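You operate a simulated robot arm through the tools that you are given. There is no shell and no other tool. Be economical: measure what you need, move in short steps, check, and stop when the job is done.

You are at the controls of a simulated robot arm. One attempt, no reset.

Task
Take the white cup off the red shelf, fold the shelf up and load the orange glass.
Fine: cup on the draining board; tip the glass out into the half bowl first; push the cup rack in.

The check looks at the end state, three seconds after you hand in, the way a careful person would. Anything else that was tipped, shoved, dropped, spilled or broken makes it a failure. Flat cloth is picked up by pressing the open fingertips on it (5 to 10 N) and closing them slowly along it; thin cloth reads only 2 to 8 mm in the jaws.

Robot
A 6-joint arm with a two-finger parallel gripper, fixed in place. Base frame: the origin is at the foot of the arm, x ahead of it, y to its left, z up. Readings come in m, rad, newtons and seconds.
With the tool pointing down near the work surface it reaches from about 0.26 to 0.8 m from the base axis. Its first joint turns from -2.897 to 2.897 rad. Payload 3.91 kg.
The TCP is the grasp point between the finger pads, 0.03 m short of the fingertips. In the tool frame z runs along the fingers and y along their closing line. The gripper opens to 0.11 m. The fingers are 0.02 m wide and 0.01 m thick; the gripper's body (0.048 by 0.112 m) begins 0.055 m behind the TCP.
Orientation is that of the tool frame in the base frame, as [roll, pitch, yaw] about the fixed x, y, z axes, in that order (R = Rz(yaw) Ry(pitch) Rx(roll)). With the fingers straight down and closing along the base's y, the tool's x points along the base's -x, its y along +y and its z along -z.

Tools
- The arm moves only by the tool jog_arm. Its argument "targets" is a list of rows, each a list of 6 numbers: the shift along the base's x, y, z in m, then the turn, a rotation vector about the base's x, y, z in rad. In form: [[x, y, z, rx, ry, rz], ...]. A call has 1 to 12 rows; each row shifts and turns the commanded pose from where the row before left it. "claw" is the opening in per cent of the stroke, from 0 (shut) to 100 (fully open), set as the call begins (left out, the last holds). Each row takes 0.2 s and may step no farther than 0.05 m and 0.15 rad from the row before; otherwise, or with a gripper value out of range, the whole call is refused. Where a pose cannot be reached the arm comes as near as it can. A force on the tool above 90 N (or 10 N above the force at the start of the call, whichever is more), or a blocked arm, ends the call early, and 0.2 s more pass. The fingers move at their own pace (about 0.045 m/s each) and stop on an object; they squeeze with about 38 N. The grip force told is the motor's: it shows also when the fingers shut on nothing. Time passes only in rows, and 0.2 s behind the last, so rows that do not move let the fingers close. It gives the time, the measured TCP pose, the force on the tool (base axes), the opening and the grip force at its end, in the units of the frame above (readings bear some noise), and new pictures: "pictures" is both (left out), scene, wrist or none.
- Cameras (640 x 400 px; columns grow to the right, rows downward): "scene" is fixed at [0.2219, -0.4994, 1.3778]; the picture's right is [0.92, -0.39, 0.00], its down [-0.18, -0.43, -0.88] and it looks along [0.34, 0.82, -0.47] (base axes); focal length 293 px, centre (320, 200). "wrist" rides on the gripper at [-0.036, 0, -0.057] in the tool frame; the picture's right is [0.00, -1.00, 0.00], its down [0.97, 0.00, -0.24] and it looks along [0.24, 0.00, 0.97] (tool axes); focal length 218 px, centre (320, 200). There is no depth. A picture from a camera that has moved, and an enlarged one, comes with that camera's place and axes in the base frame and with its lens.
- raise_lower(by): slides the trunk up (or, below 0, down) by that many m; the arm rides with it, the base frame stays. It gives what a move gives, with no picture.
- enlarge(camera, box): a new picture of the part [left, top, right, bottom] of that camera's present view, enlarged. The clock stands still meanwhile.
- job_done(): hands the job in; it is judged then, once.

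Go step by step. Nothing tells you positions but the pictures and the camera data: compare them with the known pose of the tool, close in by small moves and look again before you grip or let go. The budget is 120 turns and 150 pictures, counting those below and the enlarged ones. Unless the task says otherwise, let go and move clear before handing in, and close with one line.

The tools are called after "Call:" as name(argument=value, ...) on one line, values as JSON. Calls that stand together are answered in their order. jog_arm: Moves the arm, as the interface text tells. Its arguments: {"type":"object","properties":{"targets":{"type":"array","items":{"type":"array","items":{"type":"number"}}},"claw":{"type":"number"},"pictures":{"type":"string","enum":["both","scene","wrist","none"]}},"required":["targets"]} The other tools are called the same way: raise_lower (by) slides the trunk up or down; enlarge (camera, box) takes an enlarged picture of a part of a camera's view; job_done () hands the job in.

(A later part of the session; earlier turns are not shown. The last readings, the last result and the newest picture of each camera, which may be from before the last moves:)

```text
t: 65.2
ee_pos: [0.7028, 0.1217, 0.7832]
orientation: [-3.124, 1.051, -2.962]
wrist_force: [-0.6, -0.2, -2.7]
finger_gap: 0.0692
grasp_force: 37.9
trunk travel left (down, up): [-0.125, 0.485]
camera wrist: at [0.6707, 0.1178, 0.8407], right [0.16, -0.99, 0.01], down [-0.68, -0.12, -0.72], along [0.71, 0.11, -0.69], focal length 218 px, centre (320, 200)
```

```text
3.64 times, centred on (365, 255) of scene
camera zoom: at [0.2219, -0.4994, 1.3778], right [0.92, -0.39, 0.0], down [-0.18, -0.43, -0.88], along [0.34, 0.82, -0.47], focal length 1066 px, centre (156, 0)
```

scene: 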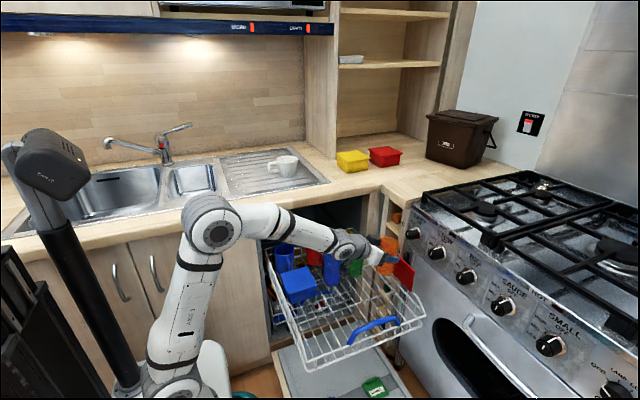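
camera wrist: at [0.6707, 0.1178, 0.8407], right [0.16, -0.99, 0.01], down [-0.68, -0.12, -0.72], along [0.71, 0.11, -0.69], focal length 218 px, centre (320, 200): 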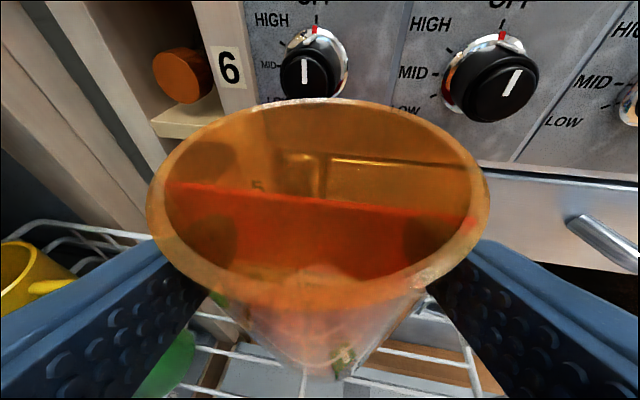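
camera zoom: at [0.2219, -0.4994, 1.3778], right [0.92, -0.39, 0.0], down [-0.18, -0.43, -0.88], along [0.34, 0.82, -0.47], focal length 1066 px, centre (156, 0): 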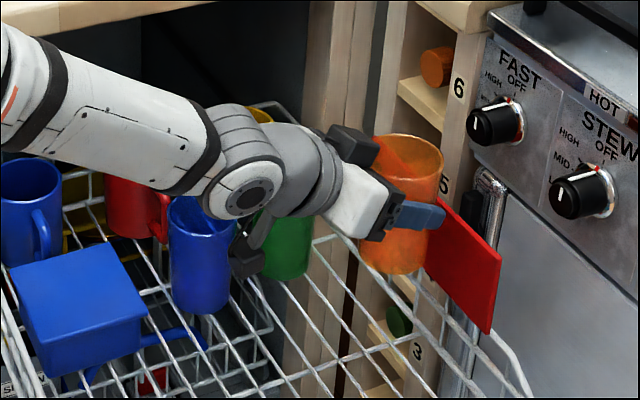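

Call:
jog_arm(targets=[[0, 0, -0.03, 0, 0, 0], [0, 0, -0.03, 0, 0, 0], [0, 0, -0.03, 0, 0, 0], [0, 0, -0.02, 0, 0, 0]])

Call:
enlarge(camera="scene", box=[290, 210, 440, 320])

```text
t: 66.2
ee_pos: [0.7005, 0.152, 0.6826]
orientation: [-3.116, 1.047, -2.96]
wrist_force: [-0.7, -1.0, -1.9]
finger_gap: 0.0693
grasp_force: 37.7
out of reach, approached as far as the arm can: row 1, 2, 3, 4
trunk travel left (down, up): [-0.125, 0.485]
camera wrist: at [0.6682, 0.148, 0.7413], right [0.16, -0.99, 0.01], down [-0.68, -0.12, -0.72], along [0.71, 0.11, -0.69], focal length 218 px, centre (320, 200)
```

scene: 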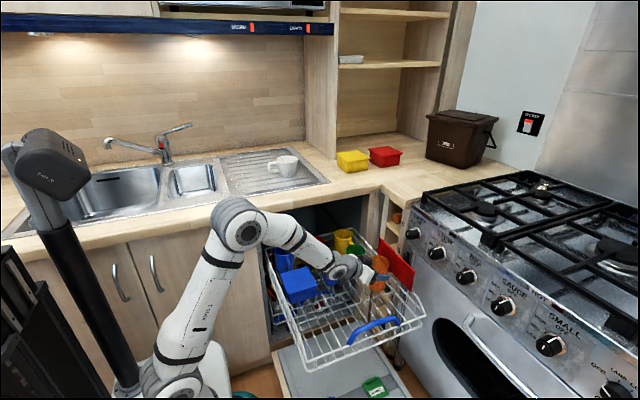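
wrist: 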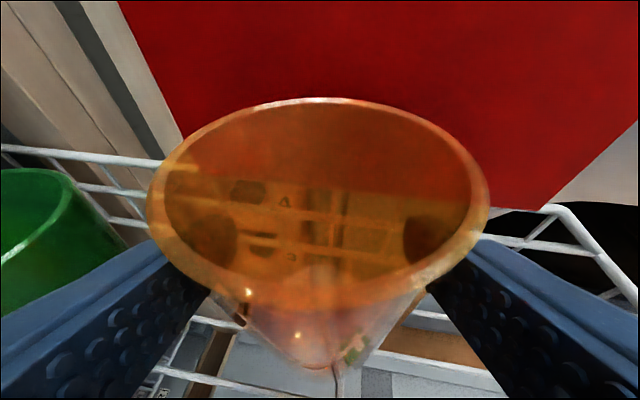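

```text
3.64 times, centred on (365, 265) of scene
camera zoom: at [0.2219, -0.4994, 1.3778], right [0.92, -0.39, 0.0], down [-0.18, -0.43, -0.88], along [0.34, 0.82, -0.47], focal length 1066 px, centre (156, -36)
```

zoom: 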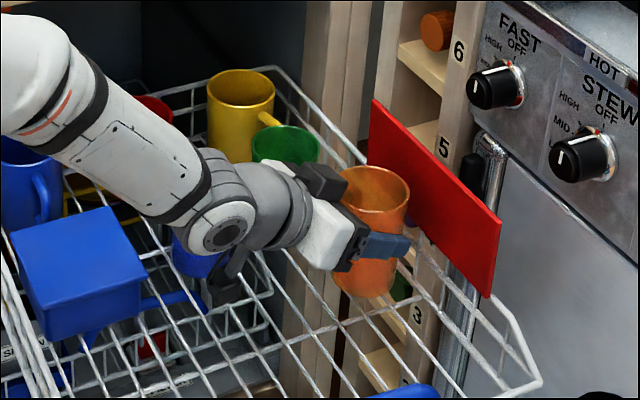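

The wrist limit pushed y to 0.152. I back up, and lower the trunk further to finish the descent instead.

Call:
jog_arm(targets=[[0, -0.01, 0.04, 0, 0, 0], [0, -0.02, 0.04, 0, 0, 0], [0.002, 0, 0.035, 0, 0, 0], [0, 0, 0.02, 0, 0, 0]], pictures="none")

Call:
raise_lower(by=-0.12)

Call:
enlarge(camera="scene", box=[290, 210, 440, 320])

```text
t: 67.2
ee_pos: [0.7037, 0.1221, 0.8178]
orientation: [-3.128, 1.05, -2.96]
wrist_force: [-0.9, 0.7, -1.7]
finger_gap: 0.067
grasp_force: 38.2
trunk travel left (down, up): [-0.125, 0.485]
```

```text
t: 68.7
ee_pos: [0.7025, 0.1227, 0.6985]
orientation: [-3.127, 1.051, -2.961]
wrist_force: [0.1, 0.1, -2.1]
finger_gap: 0.0669
grasp_force: 37.5
trunk travel left (down, up): [-0.005, 0.605]
```

```text
3.64 times, centred on (365, 265) of scene
camera zoom: at [0.2219, -0.4994, 1.3778], right [0.92, -0.39, 0.0], down [-0.18, -0.43, -0.88], along [0.34, 0.82, -0.47], focal length 1066 px, centre (156, -36)
```

zoom: 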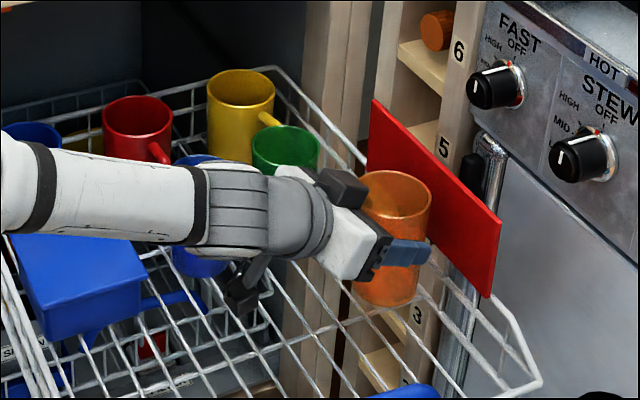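

Call:
jog_arm(targets=[[0, 0, 0, 0, 0, 0]])

Call:
enlarge(camera="scene", box=[350, 230, 410, 290])

```text
t: 69.1
ee_pos: [0.7028, 0.1227, 0.6976]
orientation: [-3.127, 1.051, -2.961]
wrist_force: [-0.3, 0.4, -3.1]
finger_gap: 0.0671
grasp_force: 37.8
trunk travel left (down, up): [-0.005, 0.605]
camera wrist: at [0.6697, 0.1186, 0.7558], right [0.17, -0.99, 0.01], down [-0.68, -0.12, -0.72], along [0.71, 0.12, -0.69], focal length 218 px, centre (320, 200)
```

scene: 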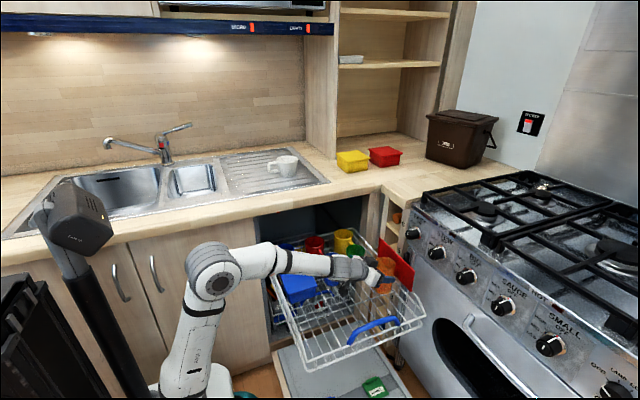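
wrist: 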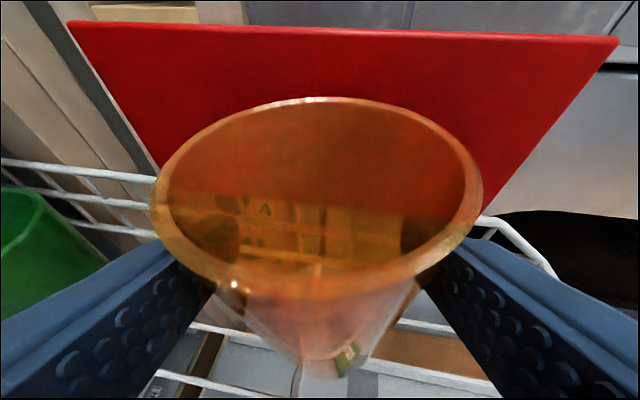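

```text
6.67 times, centred on (380, 260) of scene
camera zoom: at [0.2219, -0.4994, 1.3778], right [0.92, -0.39, 0.0], down [-0.18, -0.43, -0.88], along [0.34, 0.82, -0.47], focal length 1954 px, centre (-80, -200)
```

zoom: 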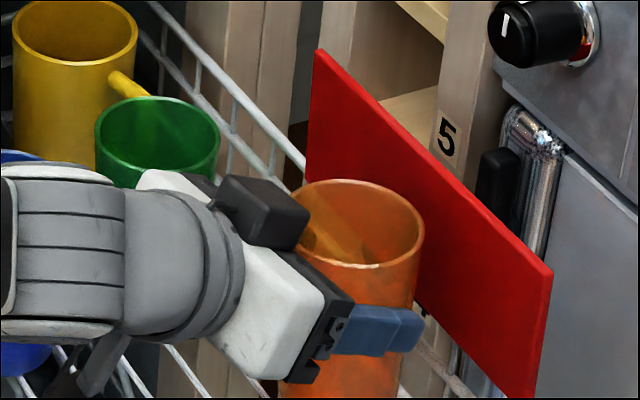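

The glass shifted a few mm in the grip but is near upright. I descend in small steps, watching the force.

Call:
jog_arm(targets=[[0, 0, -0.015, 0, 0, 0], [0, 0, -0.01, 0, 0, 0], [0, 0, -0.006, 0, 0, 0]])

Call:
enlarge(camera="scene", box=[320, 230, 430, 310])

```text
t: 69.9
ee_pos: [0.7019, 0.1224, 0.6668]
orientation: [-3.128, 1.053, -2.961]
wrist_force: [0.2, 0.4, -2.4]
finger_gap: 0.067
grasp_force: 38.0
trunk travel left (down, up): [-0.005, 0.605]
camera wrist: at [0.6696, 0.1185, 0.725], right [0.17, -0.99, 0.01], down [-0.68, -0.12, -0.72], along [0.71, 0.12, -0.69], focal length 218 px, centre (320, 200)
```

scene: 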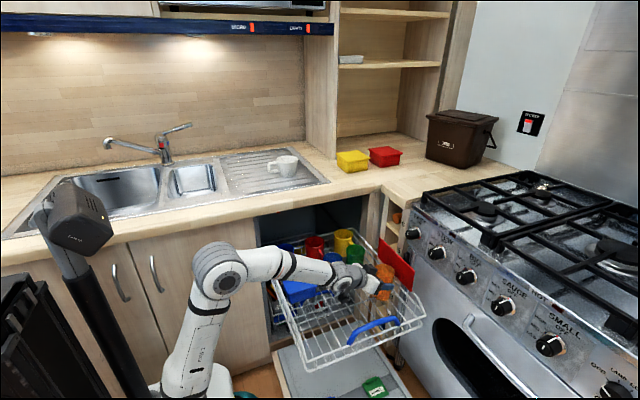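
wrist: 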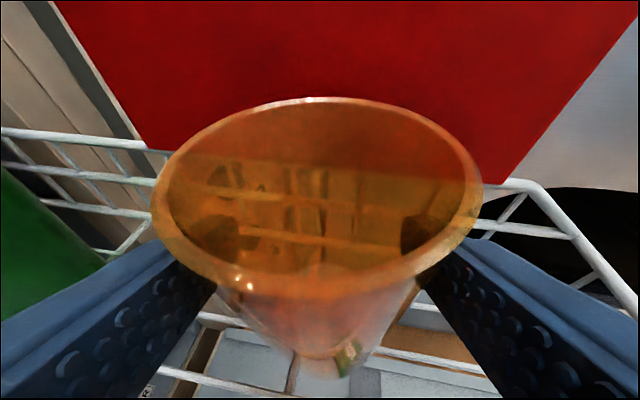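

```text
5.00 times, centred on (375, 270) of scene
camera zoom: at [0.2219, -0.4994, 1.3778], right [0.92, -0.39, 0.0], down [-0.18, -0.43, -0.88], along [0.34, 0.82, -0.47], focal length 1465 px, centre (45, -150)
```

zoom: 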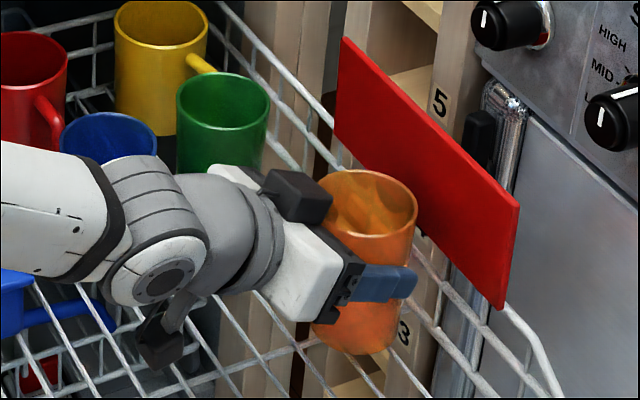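

Call:
jog_arm(targets=[[0, 0, -0.006, 0, 0, 0], [0, 0, -0.003, 0, 0, 0], [0, 0, 0, 0, 0, 0]], pictures="none")

Call:
jog_arm(targets=[[0, 0, -0.003, 0, 0, 0], [0, 0, 0, 0, 0, 0]], pictures="none")

```text
t: 70.7
ee_pos: [0.7025, 0.1231, 0.6574]
orientation: [-3.124, 1.049, -2.962]
wrist_force: [0.2, -0.1, -2.4]
finger_gap: 0.0668
grasp_force: 38.4
trunk travel left (down, up): [-0.005, 0.605]
```

```text
t: 71.3
ee_pos: [0.7016, 0.1229, 0.655]
orientation: [-3.122, 1.051, -2.961]
wrist_force: [0.9, 0.1, -0.8]
finger_gap: 0.0666
grasp_force: 37.8
trunk travel left (down, up): [-0.005, 0.605]
```

Call:
jog_arm(targets=[[0, 0, -0.002, 0, 0, 0], [0, 0, 0, 0, 0, 0]], pictures="none")

Call:
enlarge(camera="scene", box=[330, 230, 430, 305])

```text
t: 71.9
ee_pos: [0.7024, 0.1217, 0.6549]
orientation: [-3.123, 1.053, -2.962]
wrist_force: [0.5, -1.1, 7.1]
finger_gap: 0.0671
grasp_force: 37.5
trunk travel left (down, up): [-0.005, 0.605]
```

```text
5.33 times, centred on (380, 268) of scene
camera zoom: at [0.2219, -0.4994, 1.3778], right [0.92, -0.39, 0.0], down [-0.18, -0.43, -0.88], along [0.34, 0.82, -0.47], focal length 1563 px, centre (0, -160)
```

zoom: 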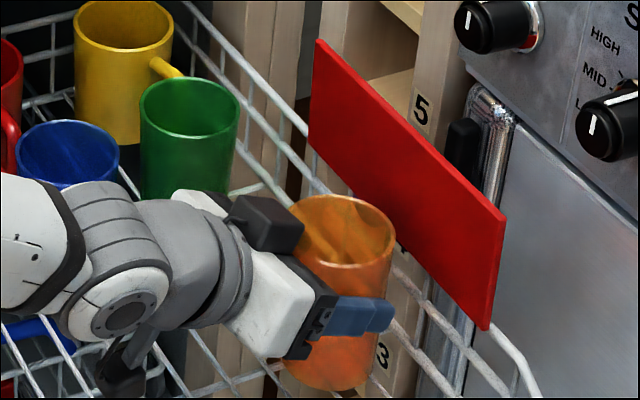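

The base rests on the wires. I ease up 1 mm, open, and check.

Call:
jog_arm(targets=[[0, 0, 0.001, 0, 0, 0], [0, 0, 0, 0, 0, 0], [0, 0, 0, 0, 0, 0]], claw=88)

Call:
enlarge(camera="scene", box=[330, 230, 430, 305])

```text
t: 72.7
ee_pos: [0.7005, 0.1223, 0.6541]
orientation: [-3.12, 1.052, -2.962]
wrist_force: [-1.0, -0.5, 0.6]
finger_gap: 0.0969
grasp_force: 0.0
trunk travel left (down, up): [-0.005, 0.605]
camera wrist: at [0.6695, 0.1194, 0.7122], right [0.16, -0.99, 0.01], down [-0.68, -0.12, -0.72], along [0.71, 0.11, -0.69], focal length 218 px, centre (320, 200)
```

scene: 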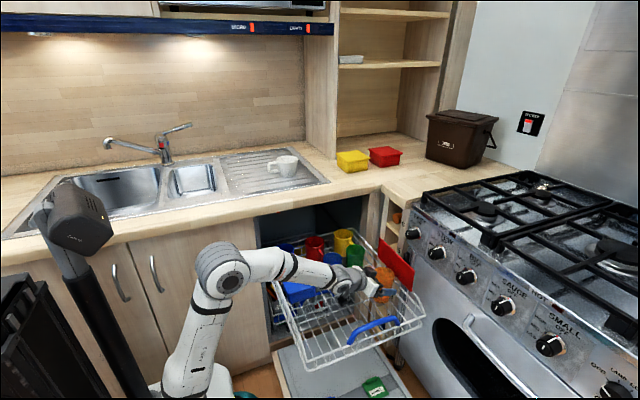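
wrist: 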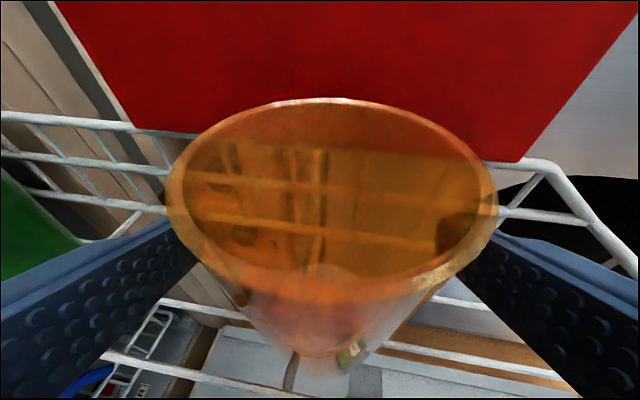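

```text
5.33 times, centred on (380, 268) of scene
camera zoom: at [0.2219, -0.4994, 1.3778], right [0.92, -0.39, 0.0], down [-0.18, -0.43, -0.88], along [0.34, 0.82, -0.47], focal length 1563 px, centre (0, -160)
```

zoom: 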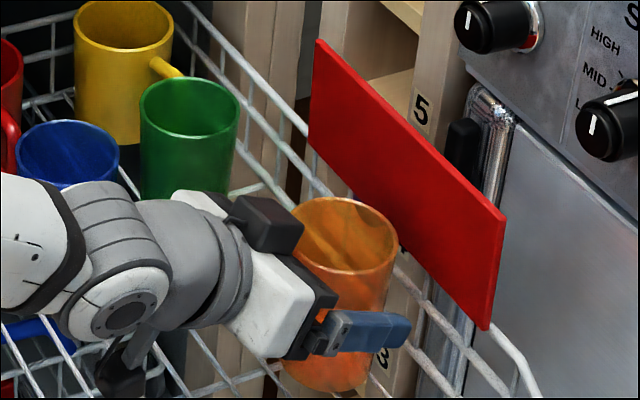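

Glass stands upright. I back straight out, then rise.

Call:
jog_arm(targets=[[-0.015, -0.0027, 0, 0, 0, 0], [-0.0295, -0.0053, 0.002, 0, 0, 0], [-0.0295, -0.0053, 0.005, 0, 0, 0], [-0.02, -0.0036, 0.02, 0, 0, 0], [0, 0, 0.04, 0, 0, 0], [0, 0, 0.04, 0, 0, 0], [0, 0, 0.04, 0, 0, 0]])

Call:
enlarge(camera="scene", box=[250, 215, 440, 385])

```text
t: 74.3
ee_pos: [0.6162, 0.0861, 0.7841]
orientation: [-2.621, 1.018, -2.475]
wrist_force: [-1.4, 1.6, -2.2]
finger_gap: 0.0966
grasp_force: 0.1
out of reach, approached as far as the arm can: row 5, 6
trunk travel left (down, up): [-0.005, 0.605]
camera wrist: at [0.5793, 0.0951, 0.8396], right [0.2, -0.94, 0.26], down [-0.61, -0.33, -0.72], along [0.76, -0.01, -0.65], focal length 218 px, centre (320, 200)
```

scene: 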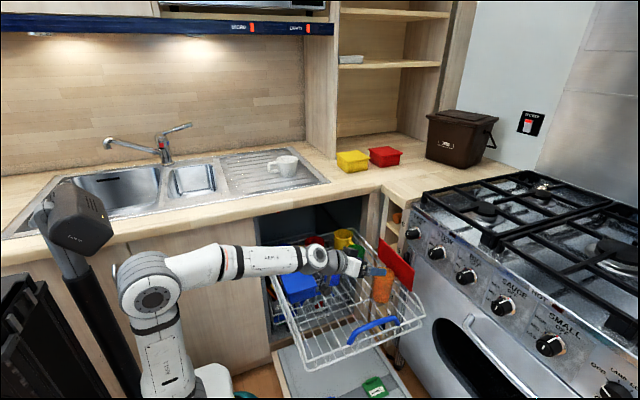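
wrist: 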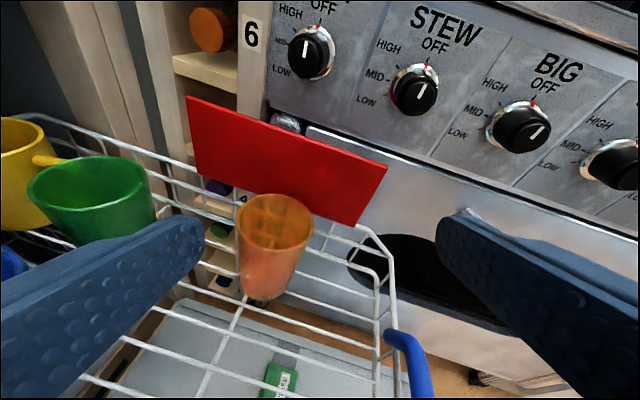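

```text
2.35 times, centred on (345, 300) of scene
camera zoom: at [0.2219, -0.4994, 1.3778], right [0.92, -0.39, 0.0], down [-0.18, -0.43, -0.88], along [0.34, 0.82, -0.47], focal length 690 px, centre (261, -35)
```

zoom: 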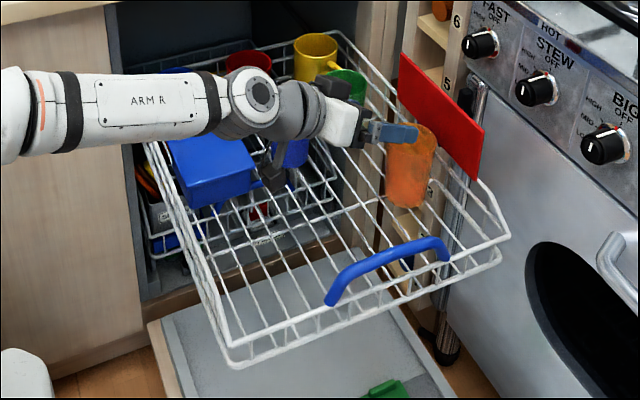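

Glass is well placed. Next I push the rack in by its front: close the fingers, level the tool, and move out in front of the rack's front rail.

Call:
jog_arm(targets=[[0, 0, 0.01, 0.115, 0.009, -0.059], [0, 0, 0, 0.115, 0.009, -0.059], [0, -0.04, 0, 0, 0, 0.13], [0, -0.04, 0, 0, 0, 0.13], [0, -0.04, 0, -0.033, 0.089, 0], [0, -0.04, 0, -0.033, 0.089, 0], [0, -0.03, 0, 0, 0, 0]], claw=0)

```text
t: 75.9
ee_pos: [0.6077, -0.0797, 0.7816]
orientation: [2.823, 0.837, -3.115]
wrist_force: [-0.1, -0.4, 0.2]
finger_gap: 0.0001
grasp_force: 37.6
out of reach, approached as far as the arm can: row 3
trunk travel left (down, up): [-0.005, 0.605]
camera wrist: at [0.5916, -0.0959, 0.8438], right [0.26, -0.94, -0.21], down [-0.82, -0.1, -0.57], along [0.52, 0.32, -0.8], focal length 218 px, centre (320, 200)
```

scene: 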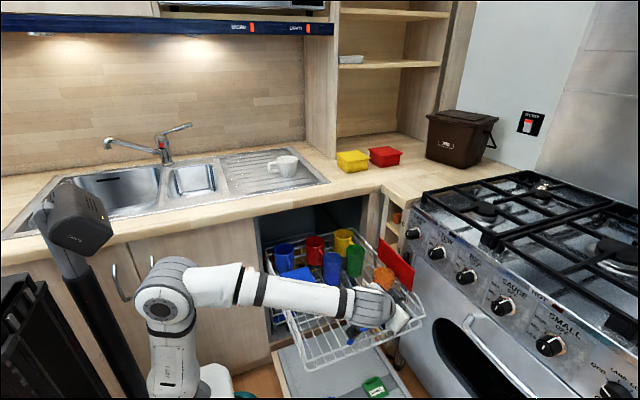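
wrist: 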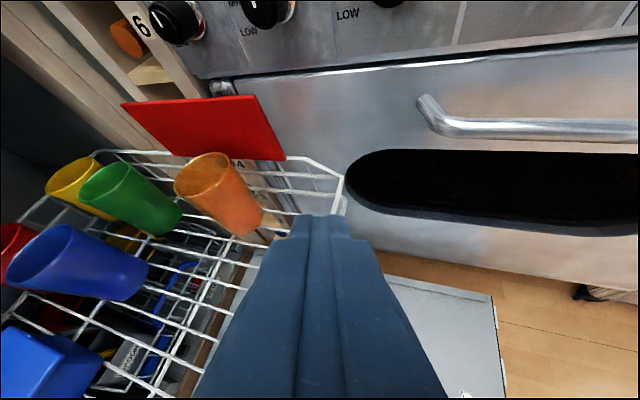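

Call:
jog_arm(targets=[[0, -0.01, -0.04, 0, 0, 0], [0, 0, -0.04, 0, 0, 0], [0, 0, -0.035, 0, 0, 0]])

Call:
enlarge(camera="scene", box=[280, 240, 440, 370])

```text
t: 76.7
ee_pos: [0.6094, -0.0886, 0.6655]
orientation: [2.823, 0.839, -3.112]
wrist_force: [0.3, 0.6, 0.6]
finger_gap: 0.0
grasp_force: 37.6
trunk travel left (down, up): [-0.005, 0.605]
camera wrist: at [0.5913, -0.1057, 0.7282], right [0.26, -0.94, -0.21], down [-0.82, -0.1, -0.57], along [0.52, 0.32, -0.79], focal length 218 px, centre (320, 200)
```

scene: 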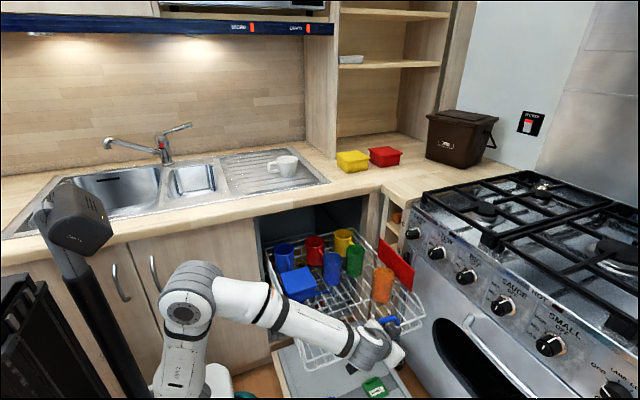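
wrist: 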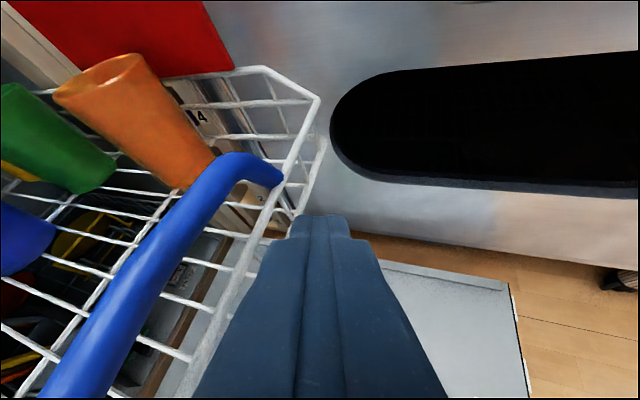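

```text
3.08 times, centred on (360, 305) of scene
camera zoom: at [0.2219, -0.4994, 1.3778], right [0.92, -0.39, 0.0], down [-0.18, -0.43, -0.88], along [0.34, 0.82, -0.47], focal length 902 px, centre (197, -123)
```

zoom: 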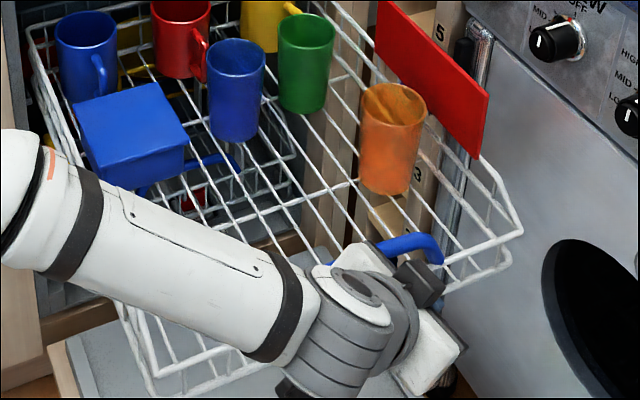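

Call:
jog_arm(targets=[[0, 0, 0, 0, 0, 0.13], [0, 0, 0, 0, 0, 0.13]], pictures="none")

Call:
jog_arm(targets=[[0.01, 0, -0.025, 0, 0, 0], [0, 0, -0.02, 0, 0, 0]])

```text
t: 77.3
ee_pos: [0.6076, -0.0896, 0.6659]
orientation: [2.821, 0.841, -2.854]
wrist_force: [-0.3, 0.3, 0.7]
finger_gap: 0.0
grasp_force: 37.3
trunk travel left (down, up): [-0.005, 0.605]
```

```text
t: 77.9
ee_pos: [0.6196, -0.0883, 0.6217]
orientation: [2.823, 0.841, -2.855]
wrist_force: [0.1, 0.4, -0.5]
finger_gap: 0.0
grasp_force: 37.8
trunk travel left (down, up): [-0.005, 0.605]
camera wrist: at [0.6065, -0.1098, 0.6828], right [0.49, -0.84, -0.21], down [-0.76, -0.3, -0.57], along [0.42, 0.44, -0.79], focal length 218 px, centre (320, 200)
```

scene: 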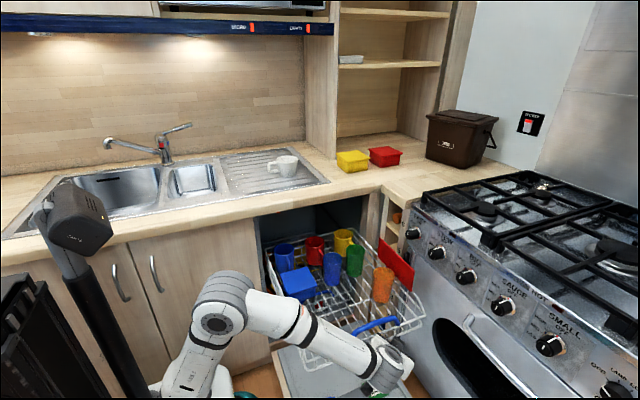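
wrist: 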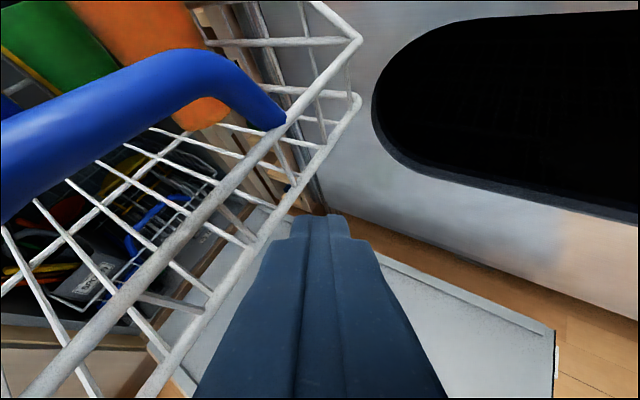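

The fingers face the front rails (upper at z≈0.62, y≈-0.03). I lower slightly and start a slow push in +y.

Call:
jog_arm(targets=[[0, 0, -0.008, 0, 0, 0], [0, 0.015, 0, 0, 0, 0], [0, 0.008, 0, 0, 0, 0], [0, 0.008, 0, 0, 0, 0], [0, 0.008, 0, 0, 0, 0], [0, 0.01, 0, 0, 0, 0], [0, 0.01, 0, 0, 0, 0]])

```text
t: 79.5
ee_pos: [0.619, -0.0309, 0.6135]
orientation: [2.822, 0.84, -2.853]
wrist_force: [0.0, 0.2, -0.7]
finger_gap: 0.0003
grasp_force: 37.5
trunk travel left (down, up): [-0.005, 0.605]
camera wrist: at [0.6068, -0.0509, 0.6753], right [0.49, -0.84, -0.21], down [-0.76, -0.3, -0.57], along [0.42, 0.44, -0.79], focal length 218 px, centre (320, 200)
```

scene: 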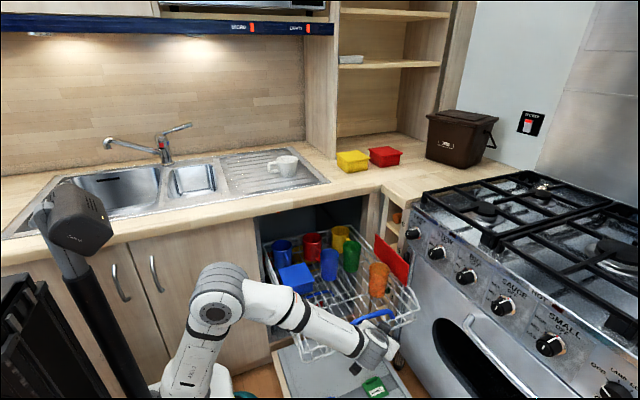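
wrist: 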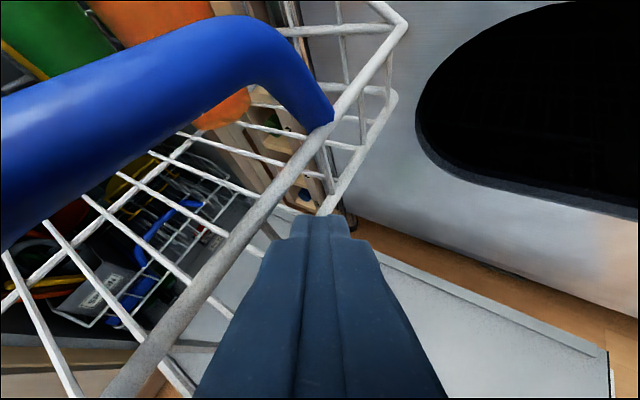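

The rack slides in freely and the cups stay put; I continue slowly.

Call:
jog_arm(targets=[[0, 0.01, 0, 0, 0, 0], [0, 0.01, 0, 0, 0, 0], [0, 0.012, 0, 0, 0, 0], [0, 0.012, 0, 0, 0, 0], [0, 0.012, 0, 0, 0, 0], [0, 0.012, 0, 0, 0, 0], [0, 0.012, 0, 0, 0, 0], [0, 0.012, 0, 0, 0, 0], [0, 0.012, 0, 0, 0, 0], [0, 0.01, 0, 0, 0, 0], [0, 0.008, 0, 0, 0, 0]])

Call:
enlarge(camera="scene", box=[240, 200, 440, 340])

```text
t: 81.9
ee_pos: [0.618, 0.0923, 0.6145]
orientation: [2.821, 0.839, -2.854]
wrist_force: [0.4, 1.2, -0.3]
finger_gap: 0.0
grasp_force: 37.6
trunk travel left (down, up): [-0.005, 0.605]
camera wrist: at [0.6061, 0.0715, 0.6755], right [0.49, -0.84, -0.21], down [-0.76, -0.3, -0.57], along [0.42, 0.44, -0.79], focal length 218 px, centre (320, 200)
```

scene: 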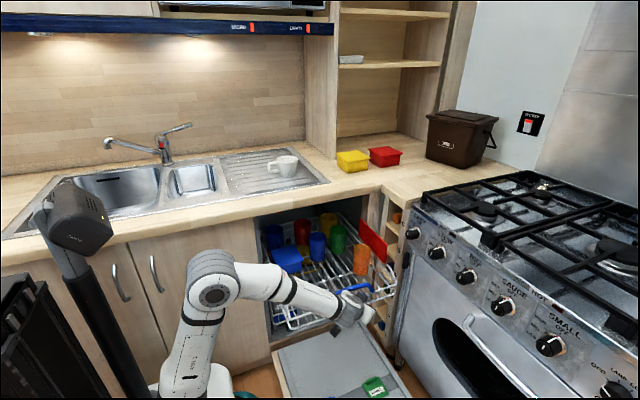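
wrist: 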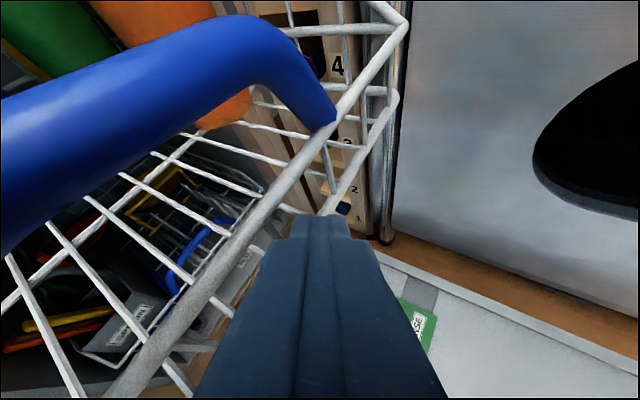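

```text
2.86 times, centred on (340, 270) of scene
camera zoom: at [0.2219, -0.4994, 1.3778], right [0.92, -0.39, 0.0], down [-0.18, -0.43, -0.88], along [0.34, 0.82, -0.47], focal length 837 px, centre (263, 0)
```

zoom: 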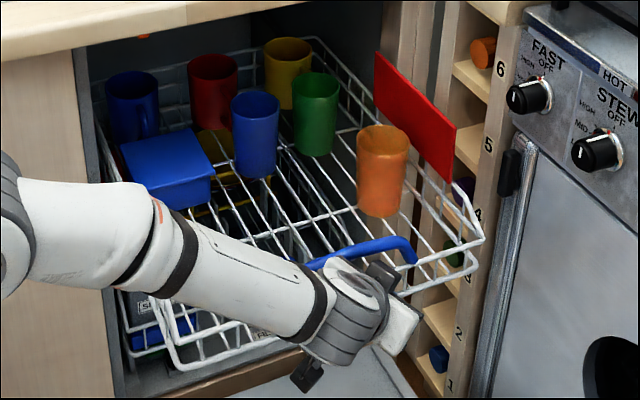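

Call:
jog_arm(targets=[[0, 0.008, 0, 0, 0, 0], [0, 0.01, 0, 0, 0, 0], [0, 0.01, 0, 0, 0, 0], [0, 0.01, 0, 0, 0, 0], [0, 0.01, 0, 0, 0, 0], [0, 0.01, 0, 0, 0, 0], [0, 0.01, 0, 0, 0, 0], [0, 0.01, 0, 0, 0, 0], [0, 0.008, 0, 0, 0, 0]])

Call:
enlarge(camera="scene", box=[240, 200, 440, 340])

```text
t: 83.9
ee_pos: [0.6189, 0.1778, 0.6138]
orientation: [2.823, 0.841, -2.854]
wrist_force: [0.6, -0.7, 0.0]
finger_gap: 0.0
grasp_force: 38.1
trunk travel left (down, up): [-0.005, 0.605]
camera wrist: at [0.6066, 0.1572, 0.6757], right [0.49, -0.84, -0.21], down [-0.76, -0.3, -0.57], along [0.42, 0.44, -0.79], focal length 218 px, centre (320, 200)
```

scene: 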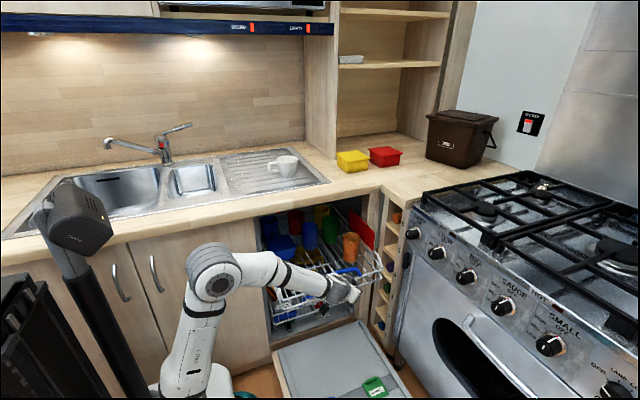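
wrist: 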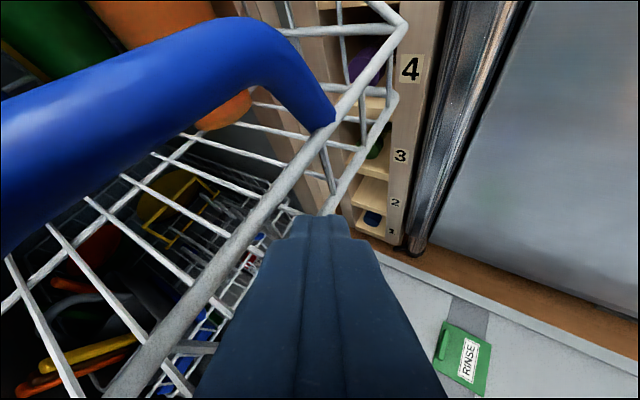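

```text
2.86 times, centred on (340, 270) of scene
camera zoom: at [0.2219, -0.4994, 1.3778], right [0.92, -0.39, 0.0], down [-0.18, -0.43, -0.88], along [0.34, 0.82, -0.47], focal length 837 px, centre (263, 0)
```

zoom: 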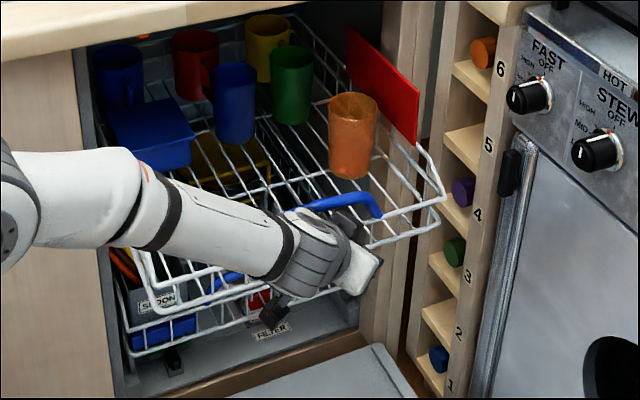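

Call:
jog_arm(targets=[[0, 0.008, 0, 0, 0, 0], [0, 0.01, 0, 0, 0, 0], [0, 0.01, 0, 0, 0, 0], [0, 0.01, 0, 0, 0, 0], [0, 0.01, 0, 0, 0, 0], [0, 0.01, 0, 0, 0, 0], [0, 0.01, 0, 0, 0, 0], [0, 0.008, 0, 0, 0, 0]])

Call:
enlarge(camera="scene", box=[220, 190, 420, 330])

```text
t: 85.7
ee_pos: [0.6176, 0.2532, 0.6128]
orientation: [2.821, 0.839, -2.854]
wrist_force: [0.2, -0.1, -0.4]
finger_gap: 0.0
grasp_force: 38.1
trunk travel left (down, up): [-0.005, 0.605]
camera wrist: at [0.606, 0.2333, 0.6754], right [0.49, -0.84, -0.21], down [-0.76, -0.3, -0.57], along [0.42, 0.44, -0.79], focal length 218 px, centre (320, 200)
```

scene: 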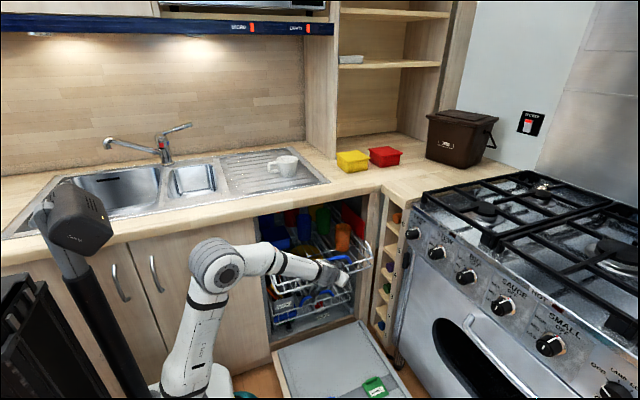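
wrist: 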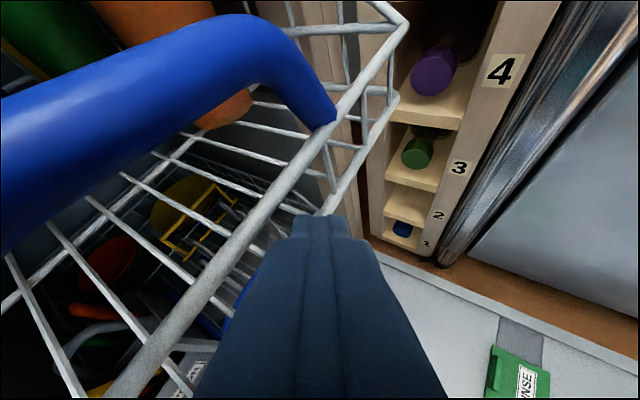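

```text
2.86 times, centred on (320, 260) of scene
camera zoom: at [0.2219, -0.4994, 1.3778], right [0.92, -0.39, 0.0], down [-0.18, -0.43, -0.88], along [0.34, 0.82, -0.47], focal length 837 px, centre (320, 29)
```

zoom: 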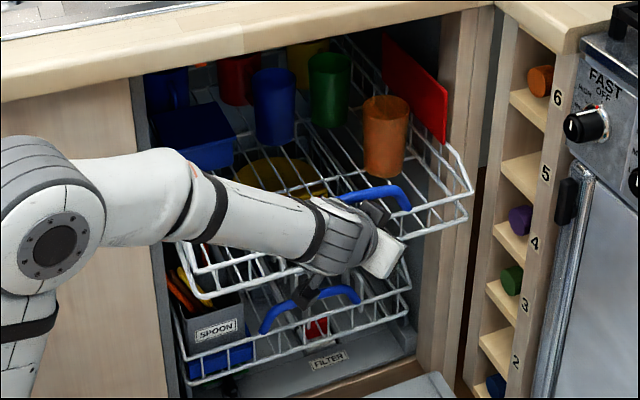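

Call:
jog_arm(targets=[[0, 0.008, 0, 0, 0, 0], [0, 0.008, 0, 0, 0, 0], [0, 0.008, 0, 0, 0, 0], [0, 0.008, 0, 0, 0, 0], [0, 0.008, 0, 0, 0, 0], [0, 0.008, 0, 0, 0, 0]])

Call:
enlarge(camera="scene", box=[220, 190, 420, 330])

```text
t: 87.1
ee_pos: [0.6176, 0.3016, 0.6138]
orientation: [2.823, 0.838, -2.853]
wrist_force: [-0.1, 0.1, 1.1]
finger_gap: 0.0002
grasp_force: 37.7
trunk travel left (down, up): [-0.005, 0.605]
camera wrist: at [0.606, 0.2809, 0.6758], right [0.49, -0.84, -0.21], down [-0.76, -0.3, -0.57], along [0.42, 0.44, -0.79], focal length 218 px, centre (320, 200)
```

scene: 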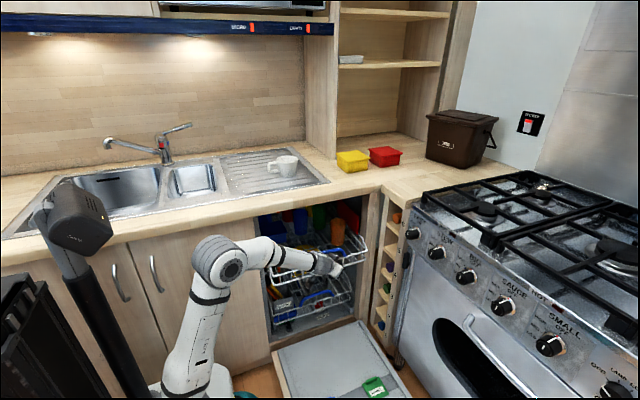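
wrist: 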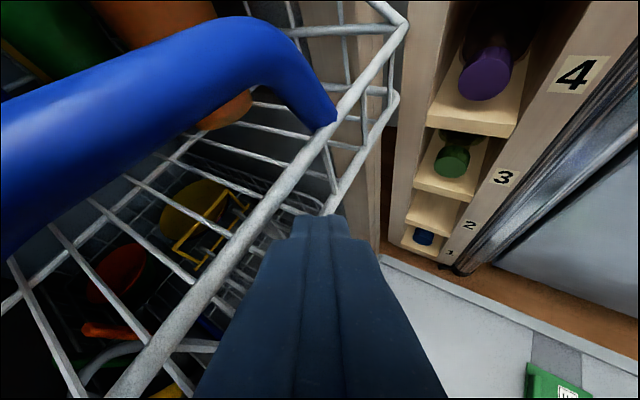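

```text
2.86 times, centred on (320, 260) of scene
camera zoom: at [0.2219, -0.4994, 1.3778], right [0.92, -0.39, 0.0], down [-0.18, -0.43, -0.88], along [0.34, 0.82, -0.47], focal length 837 px, centre (320, 29)
```

zoom: 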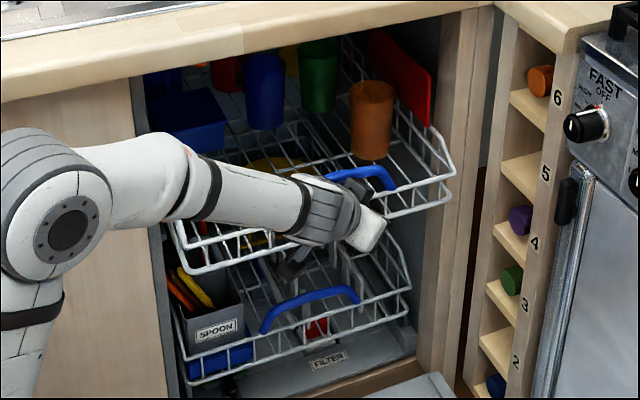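

Call:
jog_arm(targets=[[0, 0.007, 0, 0, 0, 0], [0, 0.007, 0, 0, 0, 0], [0, 0.007, 0, 0, 0, 0], [0, 0.007, 0, 0, 0, 0], [0, 0.007, 0, 0, 0, 0]])

Call:
enlarge(camera="scene", box=[220, 190, 420, 330])

```text
t: 88.3
ee_pos: [0.6177, 0.337, 0.6142]
orientation: [2.821, 0.84, -2.853]
wrist_force: [0.0, 0.2, 0.6]
finger_gap: 0.0001
grasp_force: 38.0
trunk travel left (down, up): [-0.005, 0.605]
camera wrist: at [0.6061, 0.3165, 0.6759], right [0.49, -0.84, -0.21], down [-0.76, -0.3, -0.57], along [0.42, 0.44, -0.79], focal length 218 px, centre (320, 200)
```

scene: 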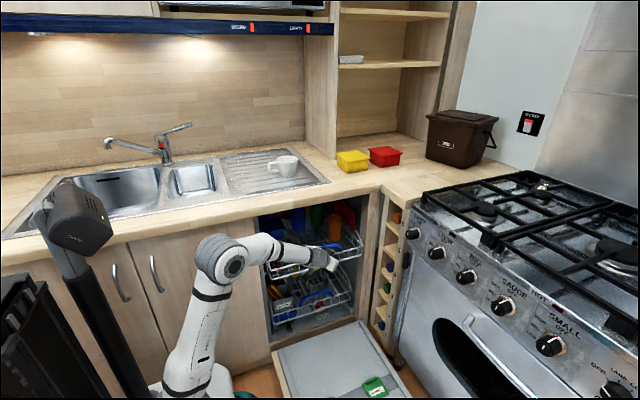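
wrist: 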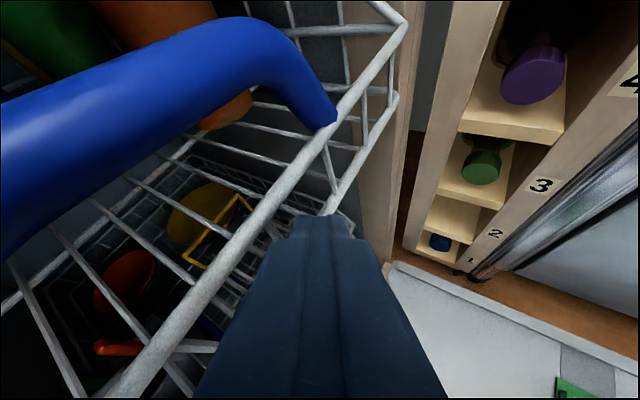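

```text
2.86 times, centred on (320, 260) of scene
camera zoom: at [0.2219, -0.4994, 1.3778], right [0.92, -0.39, 0.0], down [-0.18, -0.43, -0.88], along [0.34, 0.82, -0.47], focal length 837 px, centre (320, 29)
```

zoom: 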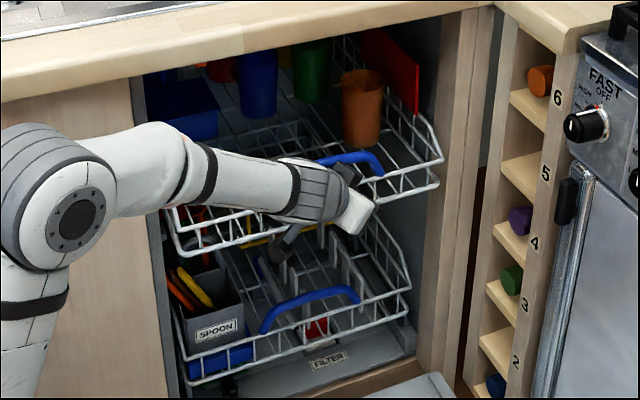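

Still free; the lower rack's front sits at y≈0.44, so ~7 cm to go. I turn the tool more toward +y so the wrist stays clear of the cabinet post, and continue.

Call:
jog_arm(targets=[[0, 0, 0, 0, 0, 0.13], [0, 0, 0, 0, 0, 0.13], [0, 0.007, 0, 0, 0, 0], [0, 0.007, 0, 0, 0, 0], [0, 0.007, 0, 0, 0, 0], [0, 0.007, 0, 0, 0, 0]])

Call:
enlarge(camera="scene", box=[220, 190, 420, 330])

```text
t: 89.7
ee_pos: [0.6186, 0.3646, 0.6138]
orientation: [2.822, 0.84, -2.592]
wrist_force: [0.0, 0.6, -0.6]
finger_gap: 0.0
grasp_force: 37.6
trunk travel left (down, up): [-0.005, 0.605]
camera wrist: at [0.6123, 0.3422, 0.6751], right [0.69, -0.69, -0.21], down [-0.66, -0.49, -0.57], along [0.29, 0.53, -0.79], focal length 218 px, centre (320, 200)
```

scene: 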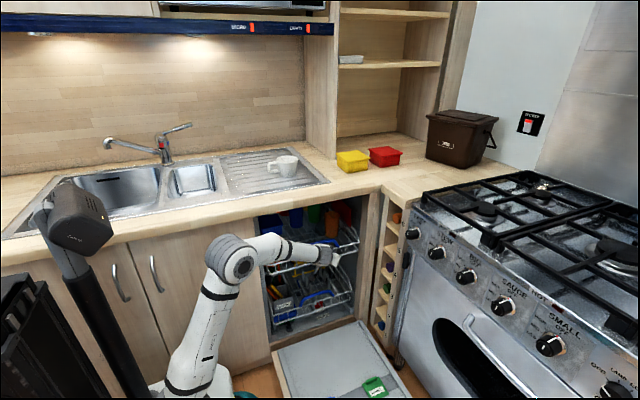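
wrist: 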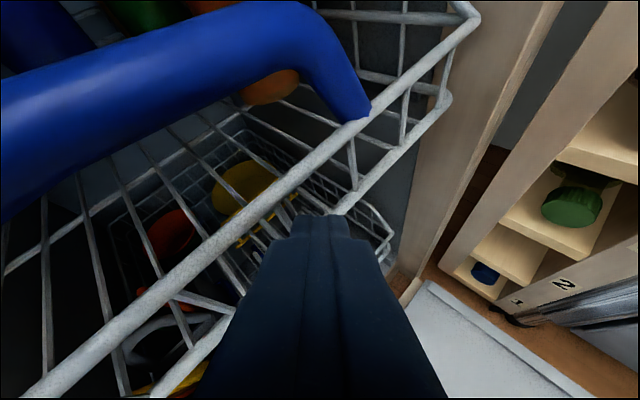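

```text
2.86 times, centred on (320, 260) of scene
camera zoom: at [0.2219, -0.4994, 1.3778], right [0.92, -0.39, 0.0], down [-0.18, -0.43, -0.88], along [0.34, 0.82, -0.47], focal length 837 px, centre (320, 29)
```

zoom: 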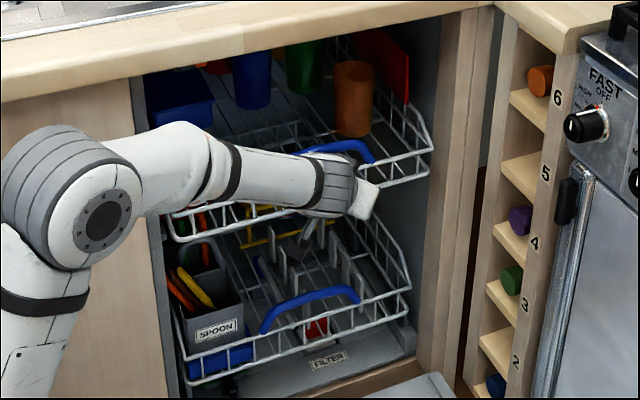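

Call:
jog_arm(targets=[[0, 0.007, 0, 0, 0, 0], [0, 0.007, 0, 0, 0, 0], [0, 0.007, 0, 0, 0, 0], [0, 0.007, 0, 0, 0, 0]])

Call:
enlarge(camera="scene", box=[220, 190, 420, 330])

```text
t: 90.7
ee_pos: [0.6179, 0.3927, 0.6134]
orientation: [2.824, 0.84, -2.593]
wrist_force: [-0.2, -0.2, 1.0]
finger_gap: 0.0001
grasp_force: 37.5
trunk travel left (down, up): [-0.005, 0.605]
camera wrist: at [0.6123, 0.3705, 0.6757], right [0.69, -0.69, -0.21], down [-0.66, -0.49, -0.57], along [0.29, 0.53, -0.79], focal length 218 px, centre (320, 200)
```

scene: 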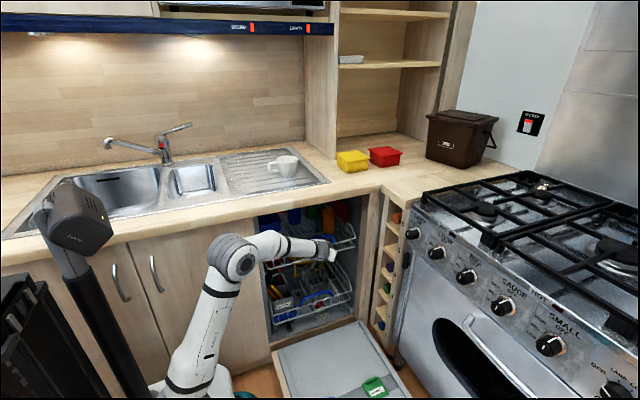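
wrist: 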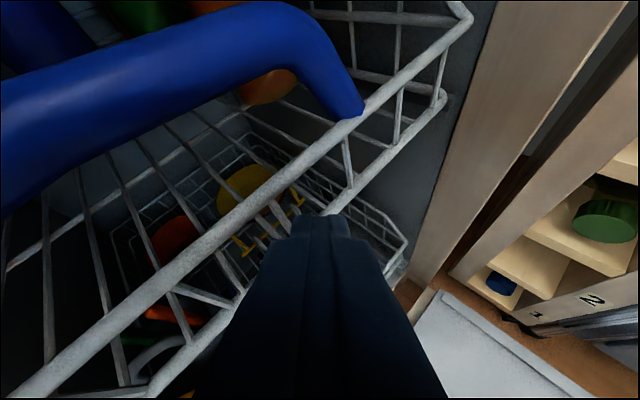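

```text
2.86 times, centred on (320, 260) of scene
camera zoom: at [0.2219, -0.4994, 1.3778], right [0.92, -0.39, 0.0], down [-0.18, -0.43, -0.88], along [0.34, 0.82, -0.47], focal length 837 px, centre (320, 29)
```

zoom: 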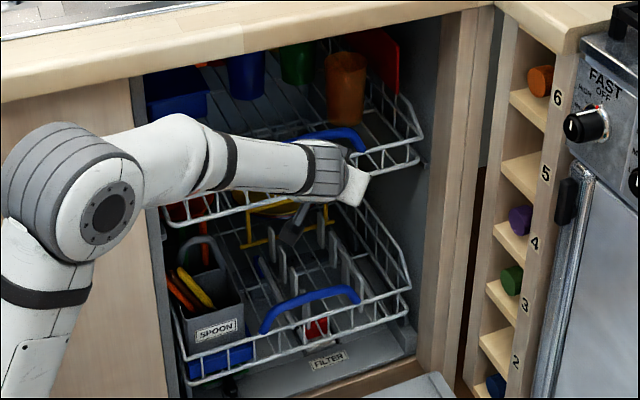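

Call:
jog_arm(targets=[[0, 0.007, 0, 0, 0, 0], [0, 0.007, 0, 0, 0, 0], [0, 0.007, 0, 0, 0, 0], [0, 0, 0, 0, 0, 0]])

Call:
enlarge(camera="scene", box=[220, 190, 420, 330])

```text
t: 91.5
ee_pos: [0.6183, 0.3995, 0.6131]
orientation: [2.827, 0.837, -2.597]
wrist_force: [-26.3, -34.5, 15.3]
finger_gap: 0.0
grasp_force: 37.5
trunk travel left (down, up): [-0.005, 0.605]
stopped in row 3: the force on the tool passed its limit (the readings are from after the stop); the commanded pose is now the measured one
camera wrist: at [0.6127, 0.3781, 0.6755], right [0.69, -0.7, -0.21], down [-0.66, -0.49, -0.57], along [0.29, 0.53, -0.8], focal length 218 px, centre (320, 200)
```

scene: 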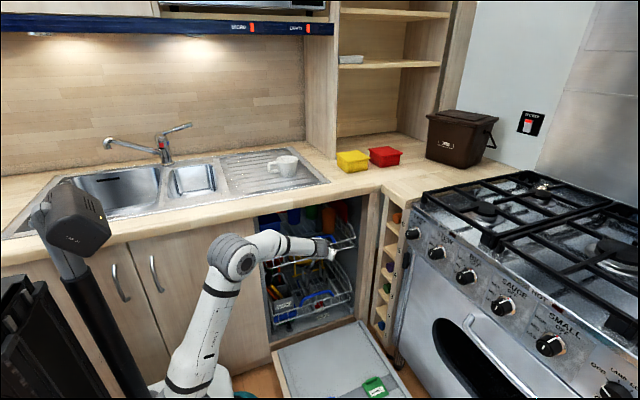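
wrist: 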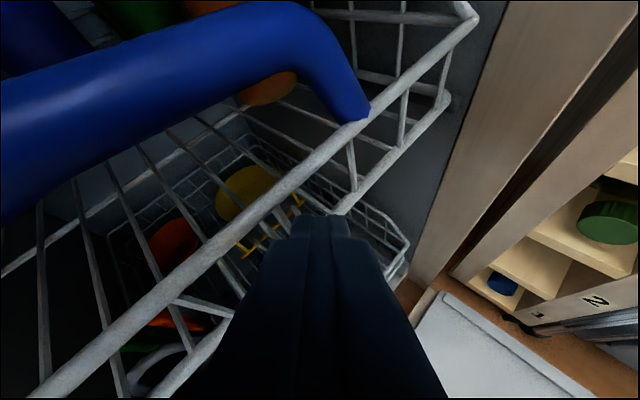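

```text
2.86 times, centred on (320, 260) of scene
camera zoom: at [0.2219, -0.4994, 1.3778], right [0.92, -0.39, 0.0], down [-0.18, -0.43, -0.88], along [0.34, 0.82, -0.47], focal length 837 px, centre (320, 29)
```

zoom: 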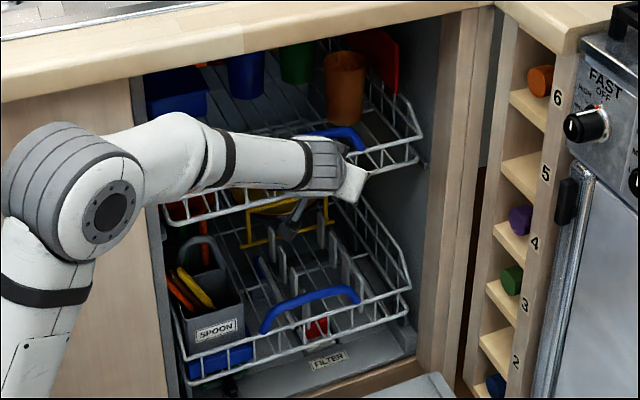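

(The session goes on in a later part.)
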